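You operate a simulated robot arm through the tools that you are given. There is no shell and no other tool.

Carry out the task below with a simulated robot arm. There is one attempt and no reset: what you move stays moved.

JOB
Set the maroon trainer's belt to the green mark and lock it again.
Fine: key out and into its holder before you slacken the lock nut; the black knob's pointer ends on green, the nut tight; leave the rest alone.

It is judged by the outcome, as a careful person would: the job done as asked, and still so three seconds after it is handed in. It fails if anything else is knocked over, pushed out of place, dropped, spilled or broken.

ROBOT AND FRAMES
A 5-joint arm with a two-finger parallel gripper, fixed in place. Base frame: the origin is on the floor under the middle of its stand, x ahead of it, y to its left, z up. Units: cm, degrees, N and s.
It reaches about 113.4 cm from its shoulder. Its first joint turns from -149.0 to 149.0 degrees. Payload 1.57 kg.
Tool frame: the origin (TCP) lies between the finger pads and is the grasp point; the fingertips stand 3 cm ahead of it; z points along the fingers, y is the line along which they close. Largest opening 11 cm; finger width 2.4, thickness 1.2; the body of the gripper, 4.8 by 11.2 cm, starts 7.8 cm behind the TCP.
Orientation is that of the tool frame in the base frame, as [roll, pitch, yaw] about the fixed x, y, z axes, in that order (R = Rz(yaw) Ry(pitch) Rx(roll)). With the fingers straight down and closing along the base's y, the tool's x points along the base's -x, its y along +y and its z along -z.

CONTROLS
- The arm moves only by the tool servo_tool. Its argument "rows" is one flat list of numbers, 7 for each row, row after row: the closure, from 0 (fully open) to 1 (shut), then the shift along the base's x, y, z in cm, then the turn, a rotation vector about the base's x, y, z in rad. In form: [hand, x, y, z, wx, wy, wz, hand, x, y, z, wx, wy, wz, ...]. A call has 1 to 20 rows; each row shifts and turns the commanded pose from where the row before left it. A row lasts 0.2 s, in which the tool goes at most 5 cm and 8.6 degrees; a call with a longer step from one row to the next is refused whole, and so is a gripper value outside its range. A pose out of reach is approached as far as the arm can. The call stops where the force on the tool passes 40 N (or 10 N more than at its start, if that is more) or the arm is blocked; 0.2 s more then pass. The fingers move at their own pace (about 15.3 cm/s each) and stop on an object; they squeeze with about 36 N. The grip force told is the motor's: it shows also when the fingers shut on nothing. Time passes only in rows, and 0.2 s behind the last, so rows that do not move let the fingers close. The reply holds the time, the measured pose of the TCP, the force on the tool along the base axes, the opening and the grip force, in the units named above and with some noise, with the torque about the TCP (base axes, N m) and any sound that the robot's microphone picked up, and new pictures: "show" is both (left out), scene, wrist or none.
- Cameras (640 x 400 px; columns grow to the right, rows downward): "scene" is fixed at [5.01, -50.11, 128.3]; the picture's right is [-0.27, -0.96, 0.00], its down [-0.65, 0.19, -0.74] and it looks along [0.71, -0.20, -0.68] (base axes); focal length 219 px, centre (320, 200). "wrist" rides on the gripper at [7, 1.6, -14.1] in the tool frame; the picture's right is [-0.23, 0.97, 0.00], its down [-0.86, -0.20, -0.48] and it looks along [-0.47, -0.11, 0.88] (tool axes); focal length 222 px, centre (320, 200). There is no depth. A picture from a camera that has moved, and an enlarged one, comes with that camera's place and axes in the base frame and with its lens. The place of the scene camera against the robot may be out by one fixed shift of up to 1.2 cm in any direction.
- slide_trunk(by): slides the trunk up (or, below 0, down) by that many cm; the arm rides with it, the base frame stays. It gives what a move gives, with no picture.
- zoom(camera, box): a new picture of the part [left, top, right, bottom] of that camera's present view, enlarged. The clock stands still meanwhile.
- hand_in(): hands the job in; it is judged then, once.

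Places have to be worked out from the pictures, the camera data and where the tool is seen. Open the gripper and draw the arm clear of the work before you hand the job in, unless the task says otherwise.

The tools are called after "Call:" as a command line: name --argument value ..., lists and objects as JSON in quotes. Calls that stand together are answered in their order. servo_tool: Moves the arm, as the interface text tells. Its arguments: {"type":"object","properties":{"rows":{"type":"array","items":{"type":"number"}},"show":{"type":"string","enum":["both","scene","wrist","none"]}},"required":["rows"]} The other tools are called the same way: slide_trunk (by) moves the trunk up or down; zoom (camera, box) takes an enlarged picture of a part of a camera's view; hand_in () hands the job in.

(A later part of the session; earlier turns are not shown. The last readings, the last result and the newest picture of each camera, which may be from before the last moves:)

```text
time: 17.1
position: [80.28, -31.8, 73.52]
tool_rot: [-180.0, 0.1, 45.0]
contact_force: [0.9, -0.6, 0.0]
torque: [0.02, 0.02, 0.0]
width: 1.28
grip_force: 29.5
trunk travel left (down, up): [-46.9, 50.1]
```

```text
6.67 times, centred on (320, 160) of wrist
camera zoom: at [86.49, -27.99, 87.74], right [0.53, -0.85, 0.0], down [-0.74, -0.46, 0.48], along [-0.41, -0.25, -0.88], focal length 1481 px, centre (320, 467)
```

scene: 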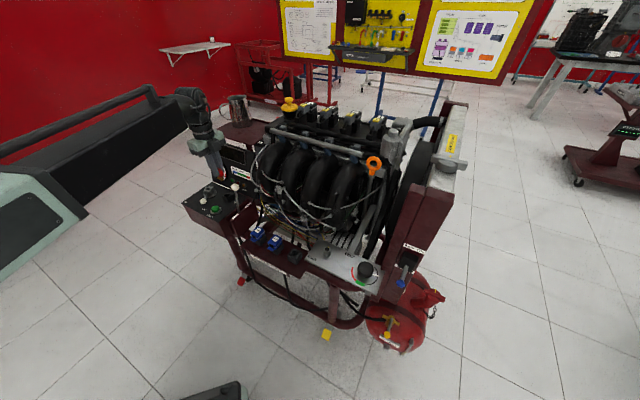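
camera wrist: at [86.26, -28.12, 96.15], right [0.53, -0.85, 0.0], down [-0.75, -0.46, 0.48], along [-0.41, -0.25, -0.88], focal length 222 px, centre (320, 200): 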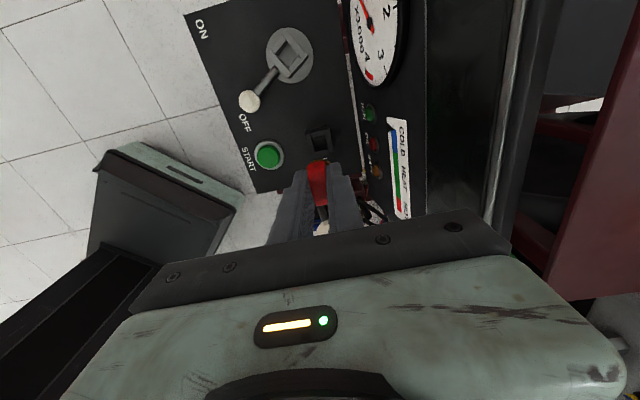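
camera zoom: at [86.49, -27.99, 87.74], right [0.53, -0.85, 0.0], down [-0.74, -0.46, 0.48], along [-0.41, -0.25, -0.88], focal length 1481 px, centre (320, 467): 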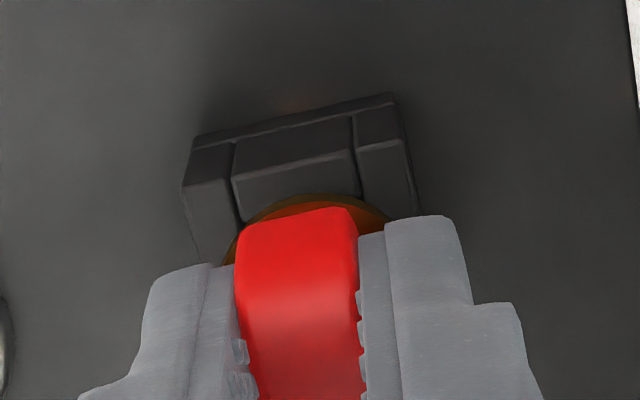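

The plug is entering the hole with no force. I lower 0.6 cm more and check the contact force.

Call:
slide_trunk --by -0.6

Call:
zoom --camera "scene" --box '[208, 174, 248, 204]'

```text
time: 17.7
position: [80.24, -31.86, 72.96]
tool_rot: [-179.9, 0.2, 45.0]
contact_force: [0.0, -0.2, -0.9]
torque: [0.05, 0.01, 0.0]
width: 1.31
grip_force: 29.2
trunk travel left (down, up): [-46.3, 50.7]
```

```text
13.33 times, centred on (228, 189) of scene
camera zoom: at [5.01, -50.11, 128.3], right [-0.27, -0.96, 0.0], down [-0.65, 0.19, -0.74], along [0.71, -0.2, -0.68], focal length 2919 px, centre (1547, 347)
```

zoom: 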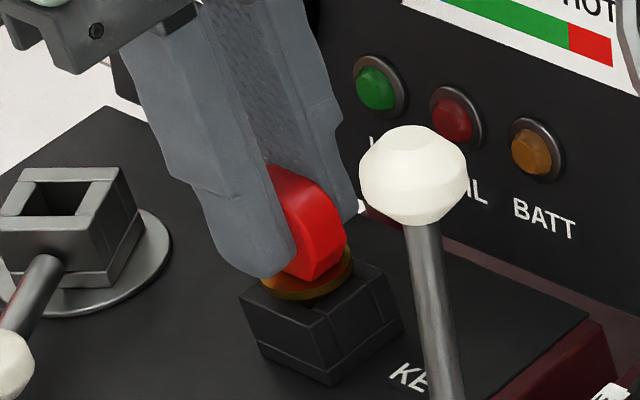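

The plug is nearly seated, no force yet. I lower in small steps until the collar touches.

Call:
slide_trunk --by -0.3

Call:
zoom --camera "scene" --box '[212, 180, 244, 204]'

```text
time: 18.2
position: [80.31, -31.89, 72.79]
tool_rot: [-179.9, 0.1, 45.0]
contact_force: [0.0, 0.1, 0.0]
torque: [0.01, -0.02, 0.01]
width: 1.3
grip_force: 29.7
trunk travel left (down, up): [-46.0, 51.0]
```

```text
16.00 times, centred on (228, 192) of scene
camera zoom: at [5.01, -50.11, 128.3], right [-0.27, -0.96, 0.0], down [-0.65, 0.19, -0.74], along [0.71, -0.2, -0.68], focal length 3502 px, centre (1792, 328)
```

zoom: 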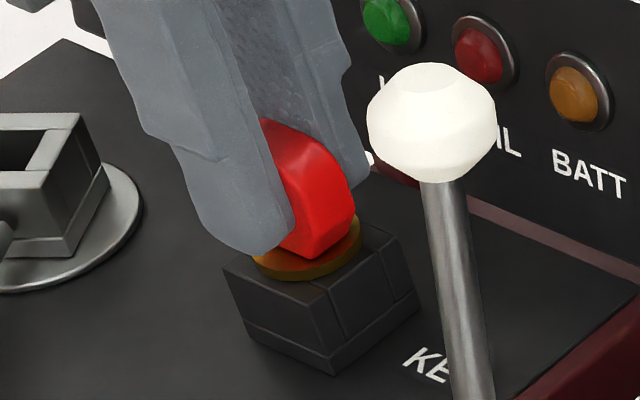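

Collar looks almost on the holder's top. One more small 0.2 cm step to feel for contact.

Call:
slide_trunk --by -0.2

Call:
servo_tool --rows '[1, 0, 0, 0, 0, 0, 0]' --show "none"

Call:
zoom --camera "scene" --box '[212, 180, 244, 204]'

```text
time: 18.7
position: [80.26, -31.84, 72.69]
tool_rot: [179.9, 0.1, 45.0]
contact_force: [5.1, -1.1, 21.6]
torque: [-0.17, -0.23, 0.0]
width: 1.27
grip_force: 29.6
trunk travel left (down, up): [-45.8, 51.2]
```

```text
time: 19.1
position: [80.18, -31.79, 72.57]
tool_rot: [179.8, 0.0, 44.9]
contact_force: [4.6, -1.5, 21.8]
torque: [-0.15, -0.27, 0.04]
width: 1.26
grip_force: 29.6
trunk travel left (down, up): [-45.8, 51.2]
```

```text
16.00 times, centred on (228, 192) of scene
camera zoom: at [5.01, -50.11, 128.3], right [-0.27, -0.96, 0.0], down [-0.65, 0.19, -0.74], along [0.71, -0.2, -0.68], focal length 3502 px, centre (1792, 328)
```

zoom: 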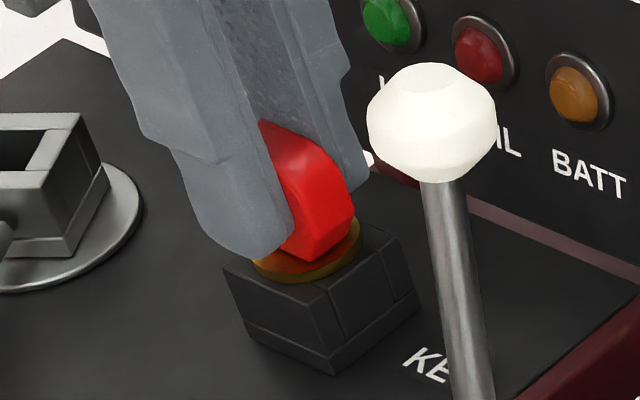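

Contact (≈22 N up): the key is seated in the holder. I take off the preload by raising 0.2 cm, then open the fingers to about 4 cm.

Call:
slide_trunk --by 0.2

Call:
servo_tool --rows '[0.85, 0, 0, 0, 0, 0, 0, 0.78, 0, 0, 0, 0, 0, 0, 0.7, 0, 0, 0, 0, 0, 0, 0.62, 0, 0, 0, 0, 0, 0, 0.62, 0, 0, 0, 0, 0, 0]' --show "wrist"

Call:
zoom --camera "scene" --box '[212, 180, 244, 204]'

```text
time: 19.6
position: [80.15, -31.75, 72.59]
tool_rot: [-179.9, 0.0, 45.1]
contact_force: [-0.4, -0.3, -0.1]
torque: [0.04, -0.03, -0.05]
width: 1.27
grip_force: 30.0
trunk travel left (down, up): [-46.0, 51.0]
```

```text
time: 20.8
position: [80.26, -31.84, 72.62]
tool_rot: [180.0, 0.1, 45.0]
contact_force: [-0.2, -0.8, -0.3]
torque: [0.01, 0.01, 0.0]
width: 4.19
grip_force: 0.0
trunk travel left (down, up): [-46.0, 51.0]
camera wrist: at [86.5, -27.99, 86.85], right [0.53, -0.85, 0.0], down [-0.74, -0.46, 0.48], along [-0.41, -0.25, -0.88], focal length 222 px, centre (320, 200)
```

wrist: 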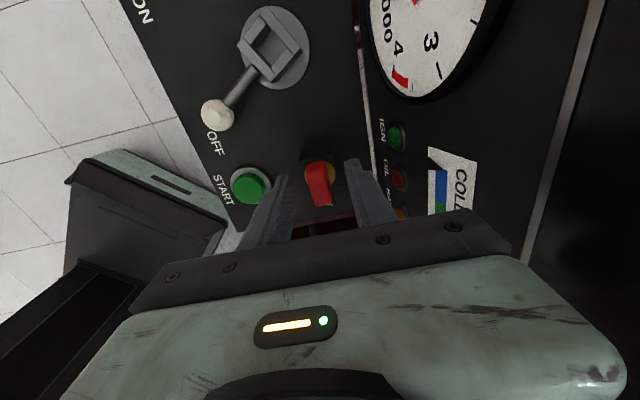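

```text
16.00 times, centred on (228, 192) of scene
camera zoom: at [5.01, -50.11, 128.3], right [-0.27, -0.96, 0.0], down [-0.65, 0.19, -0.74], along [0.71, -0.2, -0.68], focal length 3502 px, centre (1792, 328)
```

zoom: 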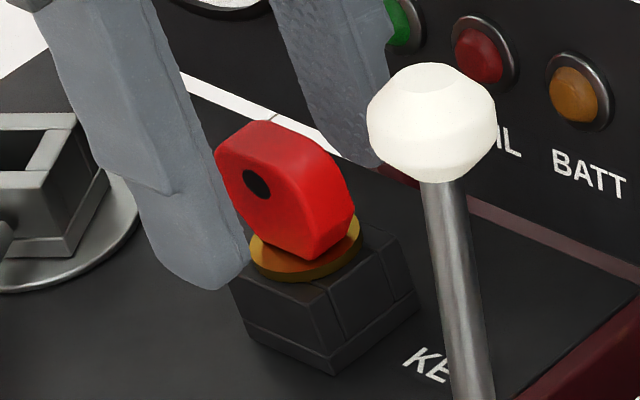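

The key stands seated in its holder, free of the fingers. I raise 28 cm, then travel along the front of the trainer to above the lock nut, estimated near (47, -64.5).

Call:
slide_trunk --by 28

Call:
servo_tool --rows '[0.5, -2.5, 1.2, 0, 0, 0, 0, 0.5, -3, -0.5, 0, 0, 0, 0, 0.5, -3, -2.5, 0, 0, 0, 0, 0.5, -3, -3.5, 0, 0, 0, 0, 0.5, -3, -3.5, 0, 0, 0, 0, 0.5, -3, -3.5, 0, 0, 0, 0, 0.5, -3, -3.5, 0, 0, 0, 0, 0.5, -3, -3.5, 0, 0, 0, 0, 0.5, -2.5, -3.5, 0, 0, 0, 0, 0.5, -2.5, -3.5, 0, 0, 0, 0, 0.5, -2.5, -3, 0, 0, 0, 0, 0.5, -2.3, -2.9, 0, 0, 0, 0]' --show "both"

```text
time: 23.7
position: [80.23, -32.02, 100.72]
tool_rot: [-179.9, 0.1, 45.0]
contact_force: [0.5, -1.2, -0.2]
torque: [0.01, 0.01, 0.01]
width: 4.18
grip_force: 0.0
trunk travel left (down, up): [-74.0, 23.0]
```

```text
time: 26.3
position: [46.91, -64.25, 100.51]
tool_rot: [179.8, 0.1, 45.2]
contact_force: [-0.1, -0.1, 0.1]
torque: [-0.05, -0.01, 0.02]
width: 5.52
grip_force: 0.1
trunk travel left (down, up): [-74.0, 23.0]
camera wrist: at [53.06, -60.26, 114.85], right [0.53, -0.85, 0.0], down [-0.74, -0.46, 0.48], along [-0.41, -0.25, -0.88], focal length 222 px, centre (320, 200)
```

scene: 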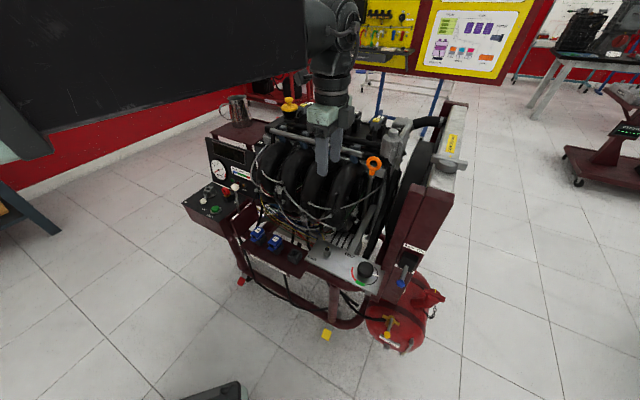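
wrist: 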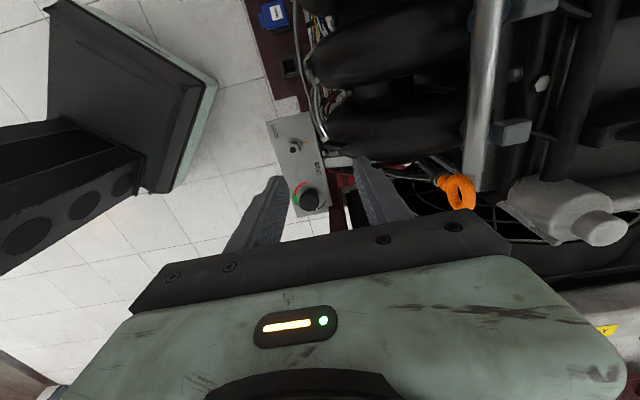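

Both the nut and the knob are visible in the wrist view. I zoom on the plate to locate them.

Call:
zoom --camera "wrist" --box '[250, 100, 378, 220]'

Call:
zoom --camera "wrist" --box '[264, 128, 324, 166]'

Call:
zoom --camera "scene" --box '[305, 235, 385, 285]'

```text
3.33 times, centred on (314, 160) of wrist
camera zoom: at [53.06, -60.26, 114.85], right [0.53, -0.85, 0.0], down [-0.74, -0.46, 0.48], along [-0.41, -0.25, -0.88], focal length 740 px, centre (340, 333)
```

zoom: 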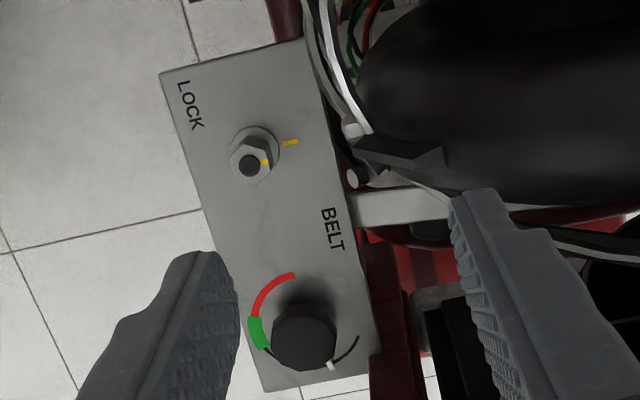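

```text
10.53 times, centred on (294, 147) of wrist
camera zoom: at [53.06, -60.26, 114.85], right [0.53, -0.85, 0.0], down [-0.74, -0.46, 0.48], along [-0.41, -0.25, -0.88], focal length 2338 px, centre (594, 758)
```

zoom: 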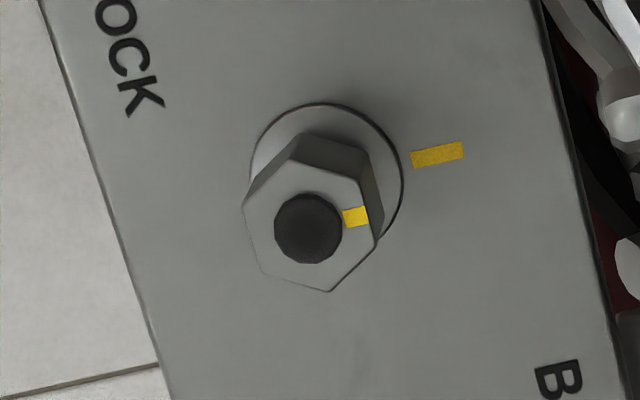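

```text
8.00 times, centred on (345, 260) of scene
camera zoom: at [5.01, -50.11, 128.3], right [-0.27, -0.96, 0.0], down [-0.65, 0.19, -0.74], along [0.71, -0.2, -0.68], focal length 1751 px, centre (120, -280)
```

zoom: 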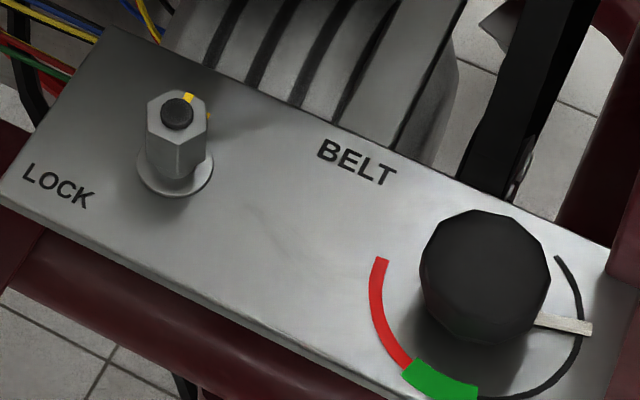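

Triangulated: nut at about (40.5, -62.2), top z≈74.7, plate z≈70.4; knob near (32.5, -70.5). The nut's flats run at 45°/105°/165°, and its yellow mark aligns with the plate's yellow mark (tight). I turn the tool +60° (closing along 15°, camera on the front side) and move above the nut.

Call:
servo_tool --rows '[0.5, -0.8, 0.25, 0, 0, 0, 0.1309, 0.5, -0.8, 0.25, 0, 0, 0, 0.1309, 0.5, -0.8, 0.25, 0, 0, 0, 0.1309, 0.5, -0.8, 0.25, 0, 0, 0, 0.1309, 0.5, -0.8, 0.25, 0, 0, 0, 0.1309, 0.5, -0.8, 0.25, 0, 0, 0, 0.1309, 0.5, -0.8, 0.25, 0, 0, 0, 0.1309, 0.5, -0.8, 0.25, 0, 0, 0, 0.1309]' --show "both"

Call:
slide_trunk --by -10

Call:
servo_tool --rows '[0.5, 0, 0, 0, 0, 0, 0]' --show "wrist"

```text
time: 28.1
position: [40.55, -62.05, 100.59]
tool_rot: [180.0, 0.1, 105.3]
contact_force: [-0.6, -0.4, 0.0]
torque: [-0.02, 0.0, -0.02]
width: 5.51
grip_force: 0.1
trunk travel left (down, up): [-74.0, 23.0]
camera wrist: at [40.46, -54.78, 114.85], right [1.0, 0.04, 0.0], down [0.03, -0.88, 0.48], along [0.02, -0.48, -0.88], focal length 222 px, centre (320, 200)
```

scene: 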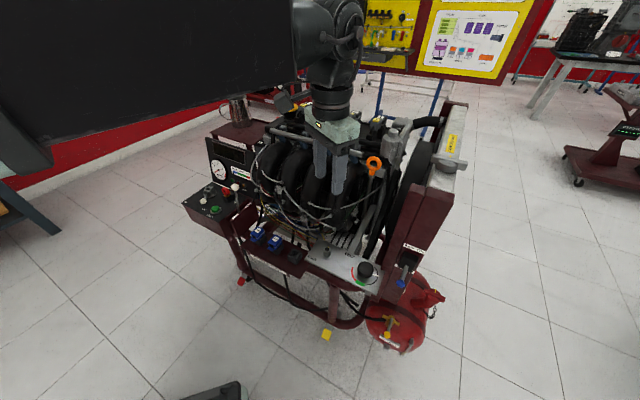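
wrist: 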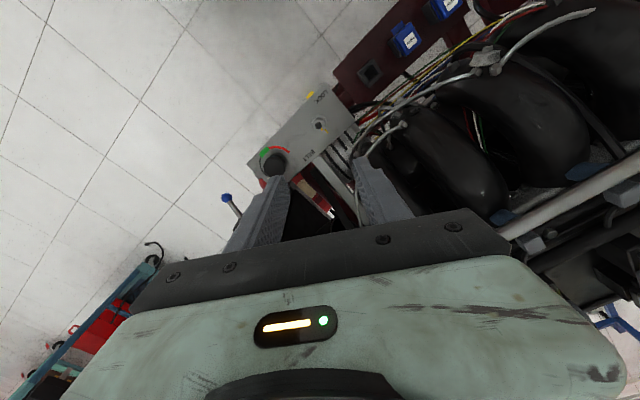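

```text
time: 29.4
position: [40.55, -62.09, 90.59]
tool_rot: [-180.0, 0.1, 105.0]
contact_force: [0.4, -0.3, 0.4]
torque: [0.03, -0.01, 0.0]
width: 5.5
grip_force: 0.1
trunk travel left (down, up): [-64.0, 33.0]
```

```text
time: 29.8
position: [40.63, -62.17, 90.59]
tool_rot: [-180.0, 0.1, 105.0]
contact_force: [-0.1, 0.5, -0.1]
torque: [0.01, 0.0, 0.02]
width: 5.49
grip_force: 0.0
trunk travel left (down, up): [-64.0, 33.0]
camera wrist: at [40.48, -54.79, 104.86], right [1.0, 0.03, 0.0], down [0.03, -0.88, 0.48], along [0.02, -0.48, -0.88], focal length 222 px, centre (320, 200)
```

wrist: 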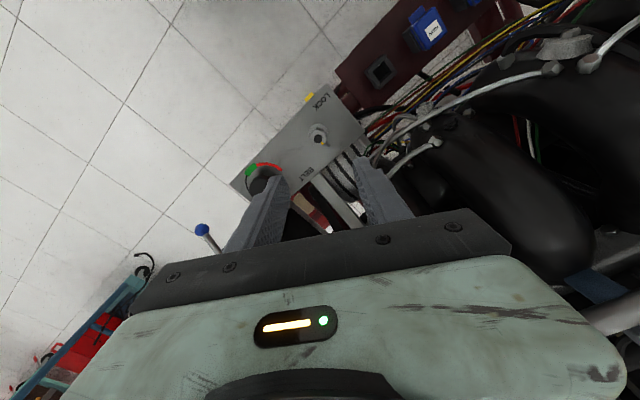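

I zoom on the nut: with the tool exactly above, its top should appear near (319.5, 138.5).

Call:
zoom --camera "wrist" --box '[290, 116, 346, 158]'

Call:
zoom --camera "wrist" --box '[230, 80, 400, 210]'

Call:
zoom --camera "scene" --box '[270, 140, 430, 290]'

```text
9.52 times, centred on (318, 137) of wrist
camera zoom: at [40.48, -54.79, 104.86], right [1.0, 0.03, 0.0], down [0.03, -0.88, 0.48], along [0.02, -0.48, -0.88], focal length 2116 px, centre (339, 800)
```

zoom: 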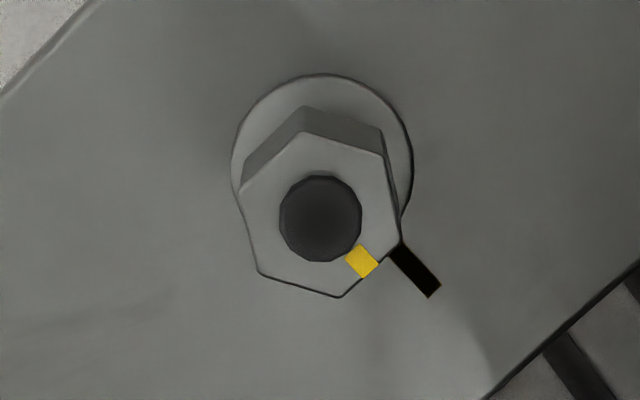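

```text
3.08 times, centred on (315, 145) of wrist
camera zoom: at [40.48, -54.79, 104.86], right [1.0, 0.03, 0.0], down [0.03, -0.88, 0.48], along [0.02, -0.48, -0.88], focal length 684 px, centre (335, 369)
```

zoom: 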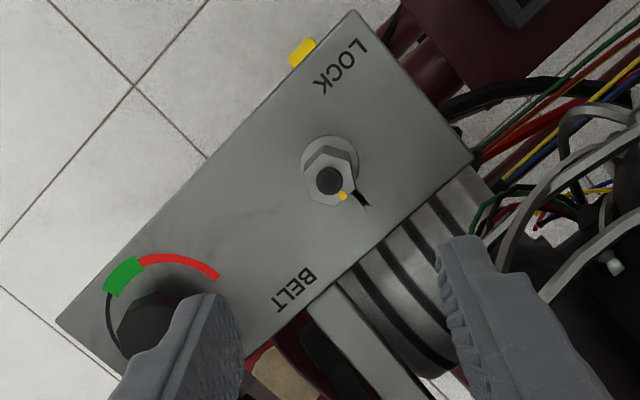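

```text
2.67 times, centred on (350, 215) of scene
camera zoom: at [5.01, -50.11, 128.3], right [-0.27, -0.96, 0.0], down [-0.65, 0.19, -0.74], along [0.71, -0.2, -0.68], focal length 584 px, centre (240, 160)
```

zoom: 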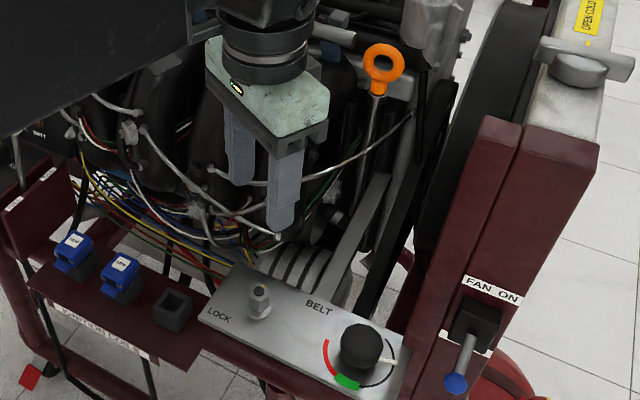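

The nut sits within ~1.5 mm of the tool axis and the flats match. Wires hang behind the plate, so I check their height against the gripper body before lowering.

Call:
zoom --camera "scene" --box '[284, 190, 364, 250]'

Call:
zoom --camera "wrist" --box '[330, 90, 450, 200]'

```text
6.67 times, centred on (324, 220) of scene
camera zoom: at [5.01, -50.11, 128.3], right [-0.27, -0.96, 0.0], down [-0.65, 0.19, -0.74], along [0.71, -0.2, -0.68], focal length 1459 px, centre (293, 67)
```

zoom: 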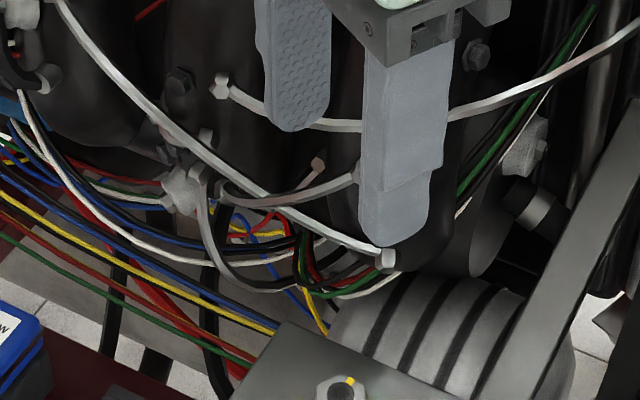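

```text
3.64 times, centred on (390, 145) of wrist
camera zoom: at [40.48, -54.79, 104.86], right [1.0, 0.03, 0.0], down [0.03, -0.88, 0.48], along [0.02, -0.48, -0.88], focal length 808 px, centre (66, 400)
```

zoom: 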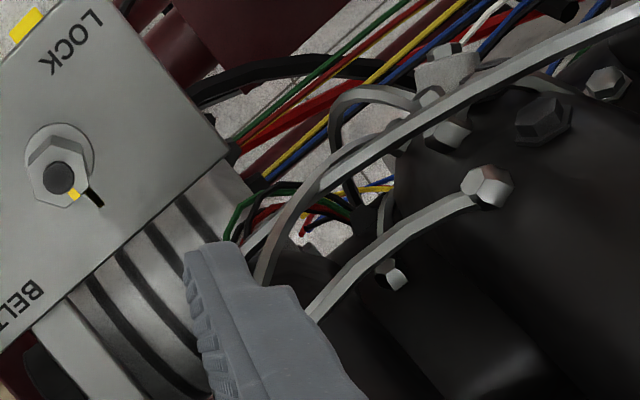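

A white lead loops forward behind the plate: I place it at about (45.7, -59.7, 83) and a second near (45.4, -61.2, 87), i.e. within reach of the gripper body's long side. So closing along 75°→135° is the safe sector. I turn +60° at this height for a second view to map the leads.

Call:
servo_tool --rows '[0.5, 0, 0, 0, 0, 0, 0.1309, 0.5, 0, 0, 0, 0, 0, 0.1309, 0.5, 0, 0, 0, 0, 0, 0.1309, 0.5, 0, 0, 0, 0, 0, 0.1309, 0.5, 0, 0, 0, 0, 0, 0.1309, 0.5, 0, 0, 0, 0, 0, 0.1309, 0.5, 0, 0, 0, 0, 0, 0.1309, 0.5, 0, 0, 0, 0, 0, 0.1309]' --show "wrist"

Call:
zoom --camera "wrist" --box '[280, 40, 520, 215]'

Call:
zoom --camera "scene" --box '[284, 180, 404, 270]'

```text
time: 31.6
position: [40.46, -62.06, 90.72]
tool_rot: [180.0, 0.1, 165.2]
contact_force: [-0.5, -0.2, -0.3]
torque: [0.01, -0.04, 0.05]
width: 5.49
grip_force: 0.0
trunk travel left (down, up): [-64.0, 33.0]
camera wrist: at [34.36, -58.59, 104.85], right [0.47, 0.88, 0.0], down [0.78, -0.41, 0.48], along [0.42, -0.23, -0.88], focal length 222 px, centre (320, 200)
```

wrist: 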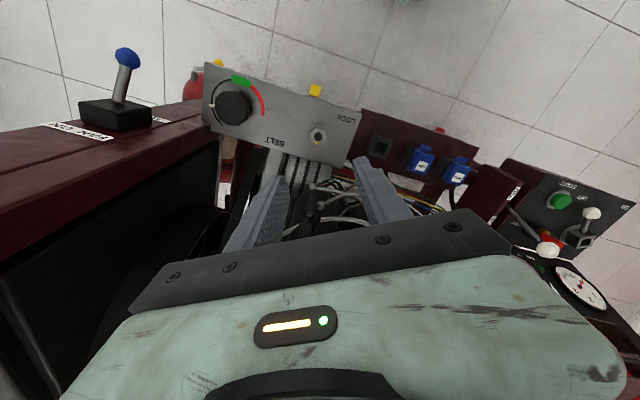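

```text
2.29 times, centred on (400, 128) of wrist
camera zoom: at [34.36, -58.59, 104.85], right [0.47, 0.88, 0.0], down [0.78, -0.41, 0.48], along [0.42, -0.23, -0.88], focal length 508 px, centre (137, 366)
```

zoom: 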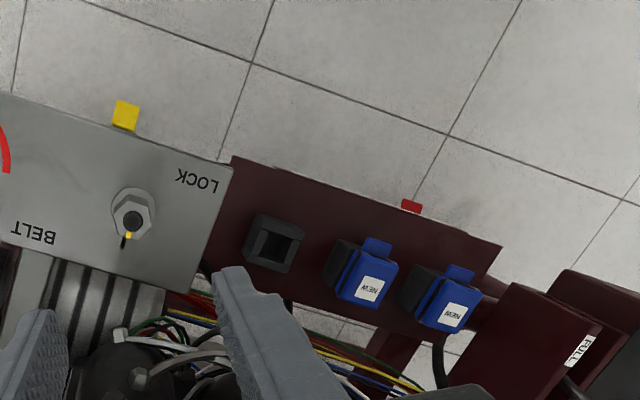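

```text
4.44 times, centred on (344, 225) of scene
camera zoom: at [5.01, -50.11, 128.3], right [-0.27, -0.96, 0.0], down [-0.65, 0.19, -0.74], along [0.71, -0.2, -0.68], focal length 973 px, centre (213, 89)
```

zoom: 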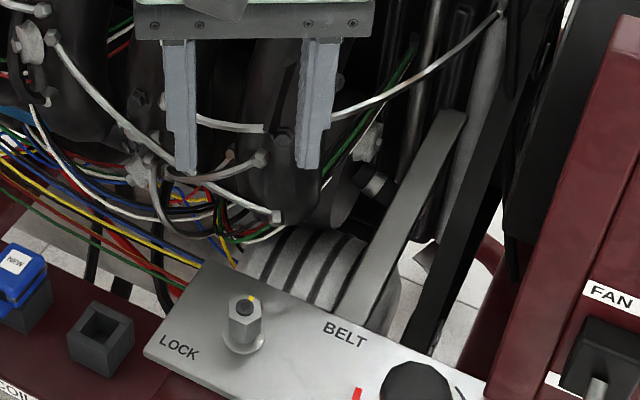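

I zoom on the region between the fingers to get the lead positions in this second view.

Call:
zoom --camera "wrist" --box '[270, 120, 390, 240]'

Call:
zoom --camera "scene" --box '[310, 195, 370, 240]'

```text
3.33 times, centred on (330, 180) of wrist
camera zoom: at [34.36, -58.59, 104.85], right [0.47, 0.88, 0.0], down [0.78, -0.41, 0.48], along [0.42, -0.23, -0.88], focal length 740 px, centre (287, 267)
```

zoom: 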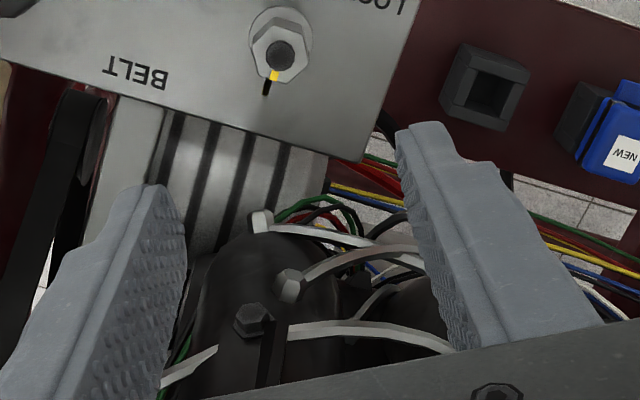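

```text
8.89 times, centred on (340, 218) of scene
camera zoom: at [5.01, -50.11, 128.3], right [-0.27, -0.96, 0.0], down [-0.65, 0.19, -0.74], along [0.71, -0.2, -0.68], focal length 1946 px, centre (142, 44)
```

zoom: 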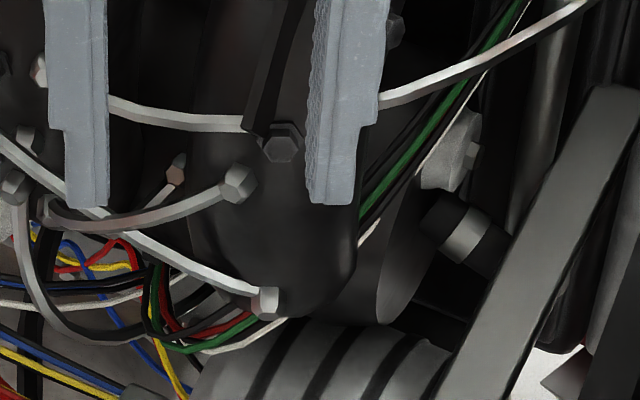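

The leads come out at: one lead bulging at r≈5.8 cm from the nut axis toward 24° (z≈83), bolts at n≥78.5. Closing angles 75°–160° keep the body clear, so I'll work in that sector. First I test in the air that the wrist can turn +80° further from here.

Call:
servo_tool --rows '[0.5, -0.05, 0, 0, 0, 0, 0.14, 0.5, -0.05, 0, 0, 0, 0, 0.14, 0.5, 0, 0, 0, 0, 0, 0.14, 0.5, 0, 0, 0, 0, 0, 0.14, 0.5, 0, 0, 0, 0, 0, 0.14, 0.5, 0, 0, 0, 0, 0, 0.14, 0.5, 0, 0, 0, 0, 0, 0.14, 0.5, 0, 0, 0, 0, 0, 0.14, 0.5, 0, 0, 0, 0, 0, 0.14, 0.5, 0, 0, 0, 0, 0, 0.14]' --show "both"

```text
time: 33.8
position: [40.5, -62.01, 90.54]
tool_rot: [-179.9, 0.1, -114.6]
contact_force: [-0.4, -0.7, 0.2]
torque: [0.01, 0.03, 0.01]
width: 5.5
grip_force: 0.2
trunk travel left (down, up): [-64.0, 33.0]
camera wrist: at [36.2, -67.64, 104.85], right [-0.79, 0.61, 0.0], down [0.54, 0.69, 0.48], along [0.29, 0.38, -0.88], focal length 222 px, centre (320, 200)
```

scene: 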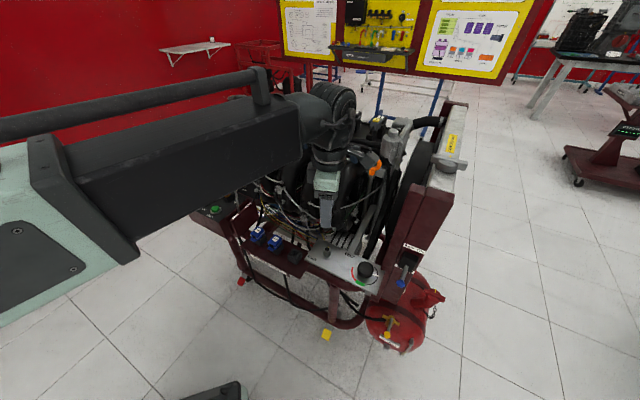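
wrist: 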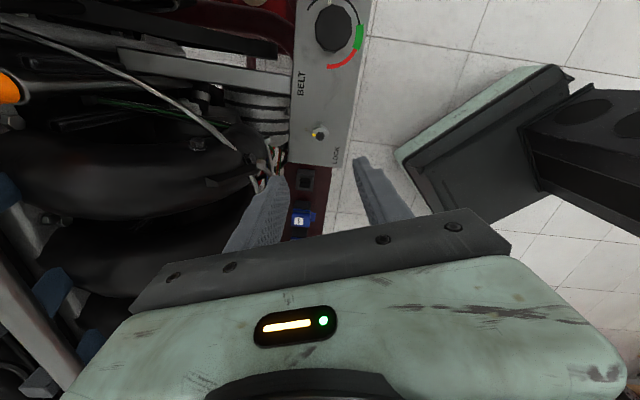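

The wrist turns freely. This view from the other side also shows the leads; I zoom to confirm clearance around the nut.

Call:
zoom --camera "wrist" --box '[200, 60, 380, 220]'

Call:
zoom --camera "wrist" --box '[290, 0, 380, 60]'

Call:
zoom --camera "wrist" --box '[294, 114, 346, 154]'

```text
2.50 times, centred on (290, 140) of wrist
camera zoom: at [36.2, -67.64, 104.85], right [-0.79, 0.61, 0.0], down [0.54, 0.69, 0.48], along [0.29, 0.38, -0.88], focal length 555 px, centre (395, 350)
```

zoom: 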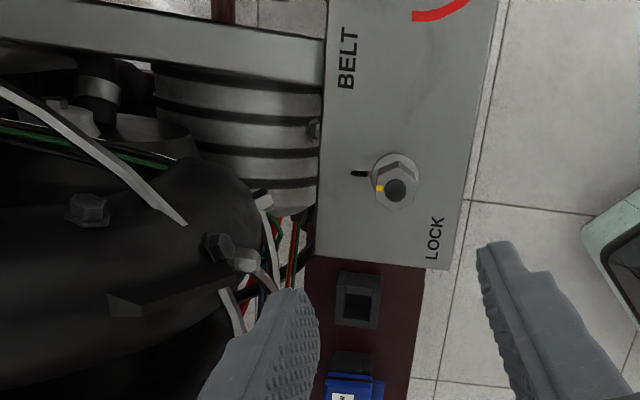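

```text
6.67 times, centred on (335, 30) of wrist
camera zoom: at [36.2, -67.64, 104.85], right [-0.79, 0.61, 0.0], down [0.54, 0.69, 0.48], along [0.29, 0.38, -0.88], focal length 1481 px, centre (220, 1333)
```

zoom: 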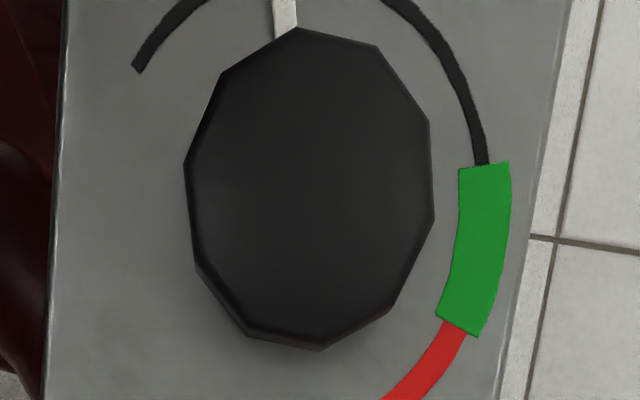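

```text
10.00 times, centred on (320, 134) of wrist
camera zoom: at [36.2, -67.64, 104.85], right [-0.79, 0.61, 0.0], down [0.54, 0.69, 0.48], along [0.29, 0.38, -0.88], focal length 2221 px, centre (320, 860)
```

zoom: 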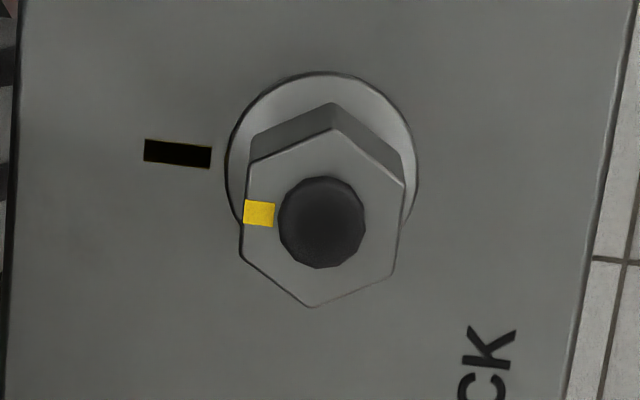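

Fitting the three views, the nut axis sits at TCP + (-0.16, -0.16) from the present command, top z≈74.3. I turn back -80° to closing 75°, apply that shift, then lower most of the way.

Call:
servo_tool --rows '[0.6, -0.016, -0.016, 0, 0, 0, -0.14, 0.6, -0.016, -0.016, 0, 0, 0, -0.14, 0.6, -0.016, -0.016, 0, 0, 0, -0.14, 0.6, -0.016, -0.016, 0, 0, 0, -0.14, 0.6, -0.016, -0.016, 0, 0, 0, -0.14, 0.6, -0.016, -0.016, 0, 0, 0, -0.14, 0.6, -0.016, -0.016, 0, 0, 0, -0.14, 0.6, -0.016, -0.016, 0, 0, 0, -0.14, 0.6, -0.016, -0.016, 0, 0, 0, -0.14, 0.6, -0.016, -0.016, 0, 0, 0, -0.14]' --show "none"

Call:
slide_trunk --by -12

Call:
servo_tool --rows '[0.6, 0, 0, 0, 0, 0, 0]' --show "both"

Call:
zoom --camera "wrist" --box '[260, 110, 380, 210]'

Call:
zoom --camera "scene" --box '[290, 200, 370, 260]'

```text
time: 36.0
position: [40.29, -62.31, 90.66]
tool_rot: [179.9, 0.2, 164.9]
contact_force: [-0.4, 0.2, -0.2]
torque: [0.02, -0.05, -0.04]
width: 4.4
grip_force: 0.1
trunk travel left (down, up): [-64.0, 33.0]
```

```text
time: 37.5
position: [40.3, -62.18, 78.73]
tool_rot: [-180.0, 0.1, 165.0]
contact_force: [0.1, 0.5, -1.0]
torque: [0.04, 0.01, -0.02]
width: 4.42
grip_force: 0.1
trunk travel left (down, up): [-52.0, 45.0]
```

```text
time: 37.9
position: [40.27, -62.3, 78.66]
tool_rot: [180.0, 0.2, 165.0]
contact_force: [0.1, 0.6, -0.3]
torque: [0.0, 0.03, 0.04]
width: 4.4
grip_force: 0.1
trunk travel left (down, up): [-52.0, 45.0]
camera wrist: at [34.09, -58.79, 92.86], right [0.47, 0.88, 0.0], down [0.77, -0.41, 0.48], along [0.42, -0.23, -0.88], focal length 222 px, centre (320, 200)
```

scene: 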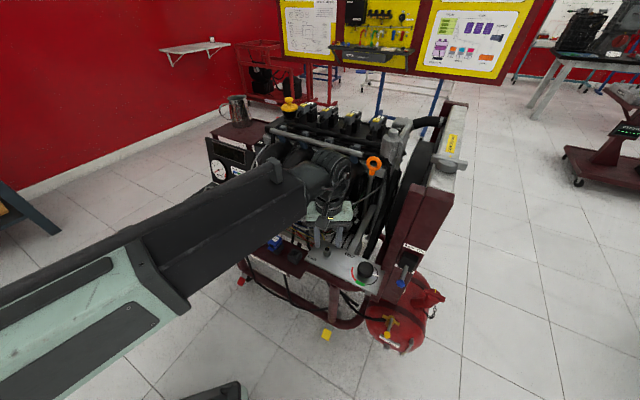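
wrist: 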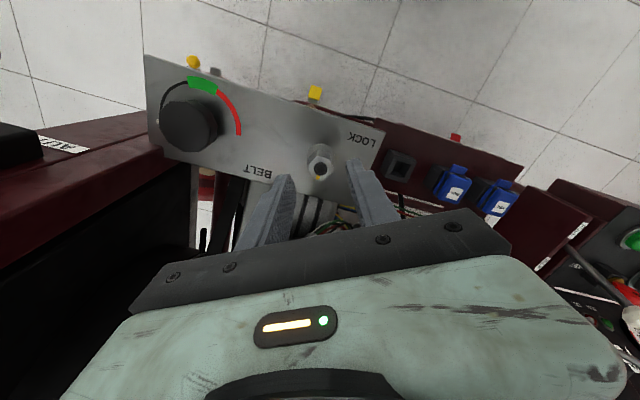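

```text
4.00 times, centred on (320, 160) of wrist
camera zoom: at [34.09, -58.79, 92.86], right [0.47, 0.88, 0.0], down [0.77, -0.41, 0.48], along [0.42, -0.23, -0.88], focal length 888 px, centre (320, 360)
```

zoom: 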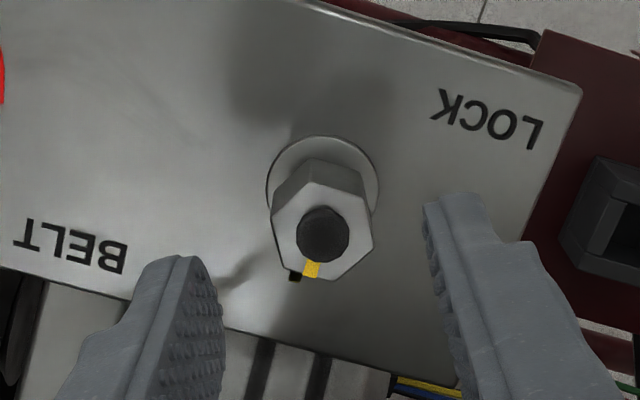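

```text
6.67 times, centred on (330, 230) of scene
camera zoom: at [5.01, -50.11, 128.3], right [-0.27, -0.96, 0.0], down [-0.65, 0.19, -0.74], along [0.71, -0.2, -0.68], focal length 1459 px, centre (253, 0)
```

zoom: 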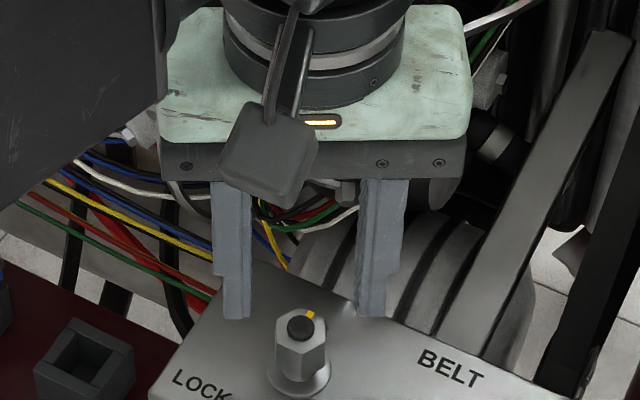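

Nut is centred between the fingers (within ~1 mm). I make a tiny correction and lower 3.4 cm, so the pads take the upper ~2 cm of the nut.

Call:
servo_tool --rows '[0.6, -0.08, 0.02, 0, 0, 0, 0]' --show "none"

Call:
slide_trunk --by -3.4

Call:
servo_tool --rows '[0.6, 0, 0, 0, 0, 0, 0]' --show "wrist"

Call:
zoom --camera "wrist" --box '[260, 120, 380, 220]'

Call:
zoom --camera "scene" --box '[290, 205, 370, 265]'

```text
time: 38.3
position: [40.33, -62.29, 78.69]
tool_rot: [179.9, 0.1, 165.0]
contact_force: [0.0, 0.5, -0.2]
torque: [-0.01, 0.04, 0.03]
width: 4.39
grip_force: 0.1
trunk travel left (down, up): [-52.0, 45.0]
```

```text
time: 39.1
position: [40.2, -62.23, 75.19]
tool_rot: [179.9, 0.0, 164.9]
contact_force: [0.2, -0.2, -0.3]
torque: [-0.01, -0.01, -0.02]
width: 4.4
grip_force: 0.1
trunk travel left (down, up): [-48.6, 48.4]
```

```text
time: 39.5
position: [40.28, -62.42, 75.24]
tool_rot: [180.0, 0.1, 165.0]
contact_force: [0.1, 0.2, -0.2]
torque: [-0.03, 0.01, 0.03]
width: 4.41
grip_force: 0.1
trunk travel left (down, up): [-48.6, 48.4]
camera wrist: at [34.03, -58.77, 89.46], right [0.47, 0.88, 0.0], down [0.77, -0.41, 0.48], along [0.42, -0.23, -0.88], focal length 222 px, centre (320, 200)
```

wrist: 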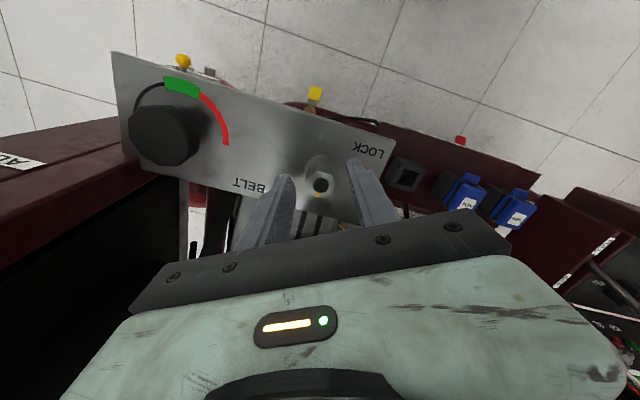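

```text
4.00 times, centred on (320, 170) of wrist
camera zoom: at [34.03, -58.77, 89.46], right [0.47, 0.88, 0.0], down [0.77, -0.41, 0.48], along [0.42, -0.23, -0.88], focal length 888 px, centre (320, 320)
```

zoom: 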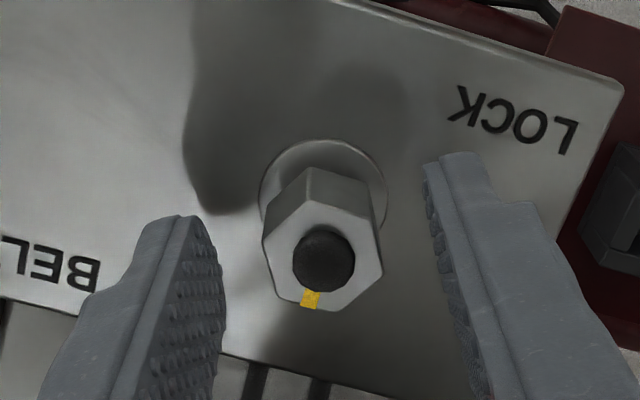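

```text
6.67 times, centred on (330, 235) of scene
camera zoom: at [5.01, -50.11, 128.3], right [-0.27, -0.96, 0.0], down [-0.65, 0.19, -0.74], along [0.71, -0.2, -0.68], focal length 1459 px, centre (253, -33)
```

zoom: 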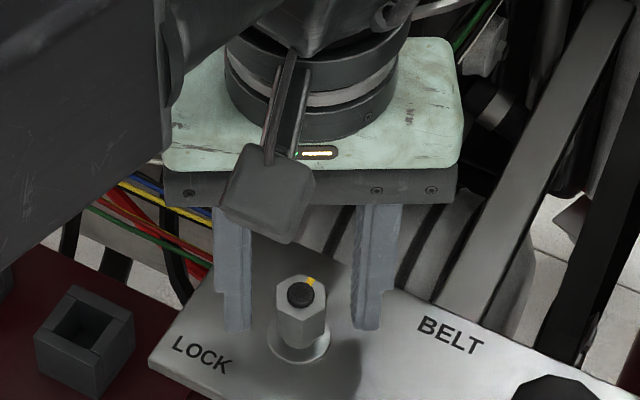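

Fingers straddle the nut with ~1.8 cm overlap and good centring. I close on the flats.

Call:
servo_tool --rows '[0.72, 0, 0, 0, 0, 0, 0, 0.8, 0, 0, 0, 0, 0, 0, 1, 0, 0, 0, 0, 0, 0, 1, 0, 0, 0, 0, 0, 0]' --show "none"

Call:
zoom --camera "wrist" --box '[260, 120, 380, 220]'

```text
time: 40.5
position: [40.2, -62.27, 75.16]
tool_rot: [-180.0, 0.1, 165.1]
contact_force: [-0.4, 6.3, -3.4]
torque: [0.19, -0.16, 0.01]
width: 2.21
grip_force: 35.2
trunk travel left (down, up): [-48.6, 48.4]
```

```text
4.00 times, centred on (320, 170) of wrist
camera zoom: at [34.05, -58.74, 89.46], right [0.47, 0.88, 0.0], down [0.77, -0.41, 0.48], along [0.42, -0.23, -0.88], focal length 888 px, centre (320, 320)
```

zoom: 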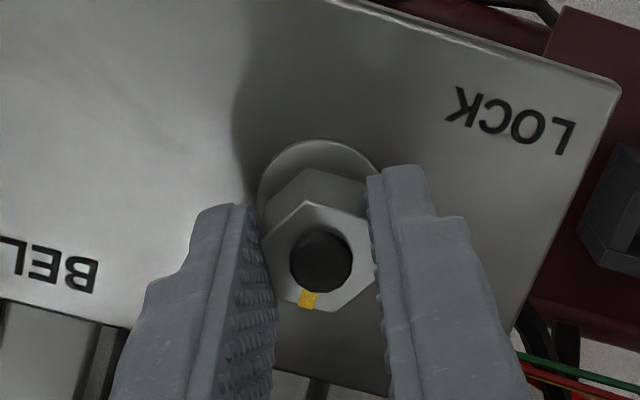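

Gripped on the flats (2.21 cm). I start turning counter-clockwise (slackening) gently by about 14° and read torque.

Call:
servo_tool --rows '[1, 0, 0, 0, 0, 0, 0.06, 1, 0, 0, 0, 0, 0, 0.06, 1, 0, 0, 0, 0, 0, 0.06, 1, 0, 0, 0, 0, 0, 0.06]' --show "none"

Call:
zoom --camera "wrist" --box '[260, 120, 380, 220]'

Call:
zoom --camera "scene" --box '[300, 215, 360, 260]'

```text
time: 41.5
position: [40.27, -62.26, 75.25]
tool_rot: [180.0, 0.1, 178.9]
contact_force: [-1.8, 11.3, -7.4]
torque: [0.29, -0.4, 0.02]
width: 2.19
grip_force: 34.1
trunk travel left (down, up): [-48.6, 48.4]
```

```text
4.00 times, centred on (320, 170) of wrist
camera zoom: at [33.42, -60.36, 89.46], right [0.25, 0.97, 0.0], down [0.85, -0.22, 0.48], along [0.46, -0.12, -0.88], focal length 888 px, centre (320, 320)
```

zoom: 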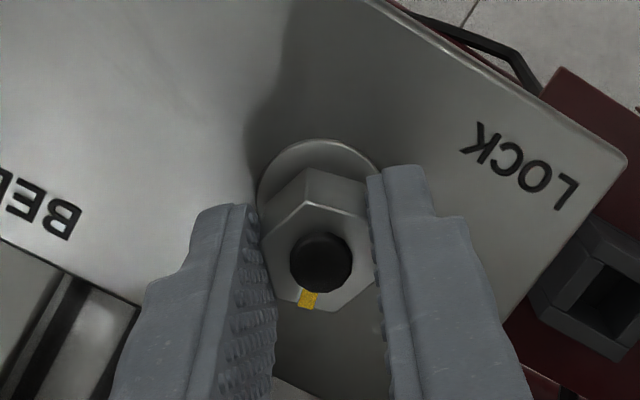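

```text
8.89 times, centred on (330, 238) of scene
camera zoom: at [5.01, -50.11, 128.3], right [-0.27, -0.96, 0.0], down [-0.65, 0.19, -0.74], along [0.71, -0.2, -0.68], focal length 1946 px, centre (231, -133)
```

zoom: 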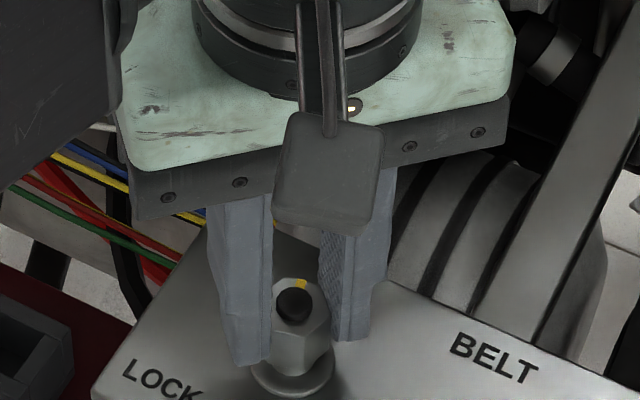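

The nut turns with the fingers (mark fixed relative to the tool) at negligible torque. Side force in +y builds to 11 N, so I shift +0.08 in y while turning another ~27° counter-clockwise.

Call:
servo_tool --rows '[1, 0, 0.04, 0, 0, 0, 0.06, 1, 0, 0.04, 0, 0, 0, 0.06, 1, 0, 0, 0, 0, 0, 0.06, 1, 0, 0, 0, 0, 0, 0.06, 1, 0, 0, 0, 0, 0, 0.06, 1, 0, 0, 0, 0, 0, 0.06, 1, 0, 0, 0, 0, 0, 0.06, 1, 0, 0, 0, 0, 0, 0.06]' --show "none"

Call:
zoom --camera "wrist" --box '[260, 120, 380, 220]'

Call:
zoom --camera "scene" --box '[290, 185, 370, 245]'

```text
time: 43.3
position: [40.19, -62.19, 75.16]
tool_rot: [-179.9, 0.0, -153.5]
contact_force: [4.7, -14.3, 10.2]
torque: [-0.45, 0.37, 0.0]
width: 2.17
grip_force: 35.3
trunk travel left (down, up): [-48.6, 48.4]
```

```text
4.00 times, centred on (320, 170) of wrist
camera zoom: at [33.38, -63.77, 89.46], right [-0.23, 0.97, 0.0], down [0.85, 0.2, 0.48], along [0.47, 0.11, -0.88], focal length 888 px, centre (320, 320)
```

zoom: 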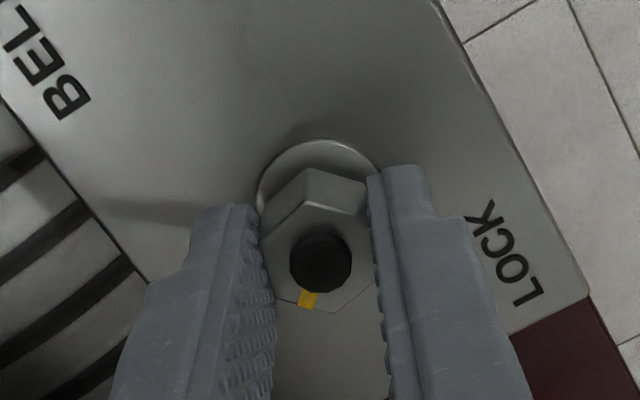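

```text
6.67 times, centred on (330, 215) of scene
camera zoom: at [5.01, -50.11, 128.3], right [-0.27, -0.96, 0.0], down [-0.65, 0.19, -0.74], along [0.71, -0.2, -0.68], focal length 1459 px, centre (253, 100)
```

zoom: 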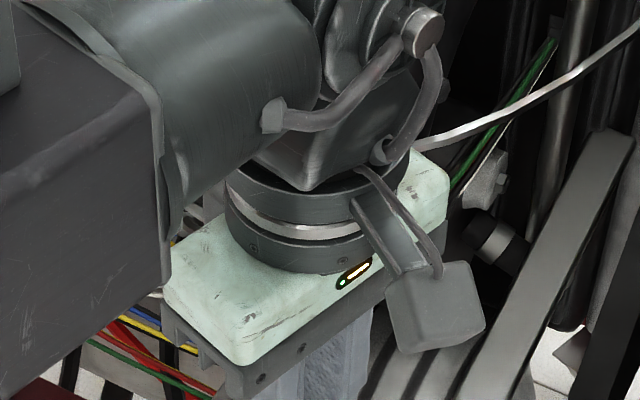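

The nut has turned ~41° with tiny torque. To stay clear of the engine bolts I re-grip: relax the side load, open, swing back 60° (closing 56.5°, next pair of flats), and check by camera.

Call:
servo_tool --rows '[1, 0.01, -0.045, 0, 0, 0, 0, 0.85, 0, 0, 0, 0, 0, 0, 0.7, 0, 0, 0, 0, 0, 0, 0.6, 0, 0, 0, 0, 0, 0, 0.6, 0, 0, 0, 0, 0, 0]' --show "none"

Call:
zoom --camera "wrist" --box '[260, 120, 380, 220]'

```text
time: 44.5
position: [40.24, -62.22, 75.21]
tool_rot: [180.0, 0.1, -153.6]
contact_force: [0.4, -0.2, 0.2]
torque: [0.02, -0.01, -0.02]
width: 4.39
grip_force: 0.1
trunk travel left (down, up): [-48.6, 48.4]
```

```text
4.00 times, centred on (320, 170) of wrist
camera zoom: at [33.37, -63.73, 89.45], right [-0.23, 0.97, 0.0], down [0.85, 0.2, 0.48], along [0.47, 0.11, -0.88], focal length 888 px, centre (320, 320)
```

zoom: 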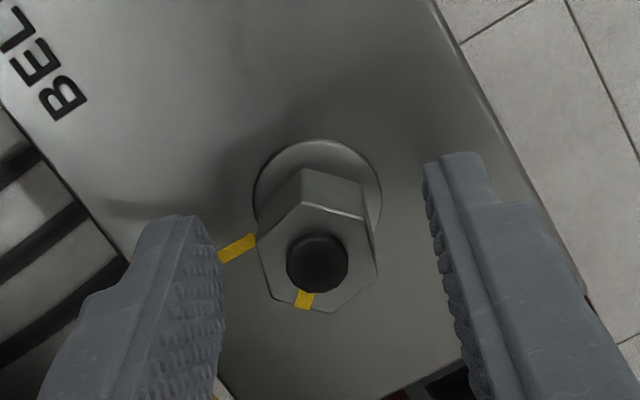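

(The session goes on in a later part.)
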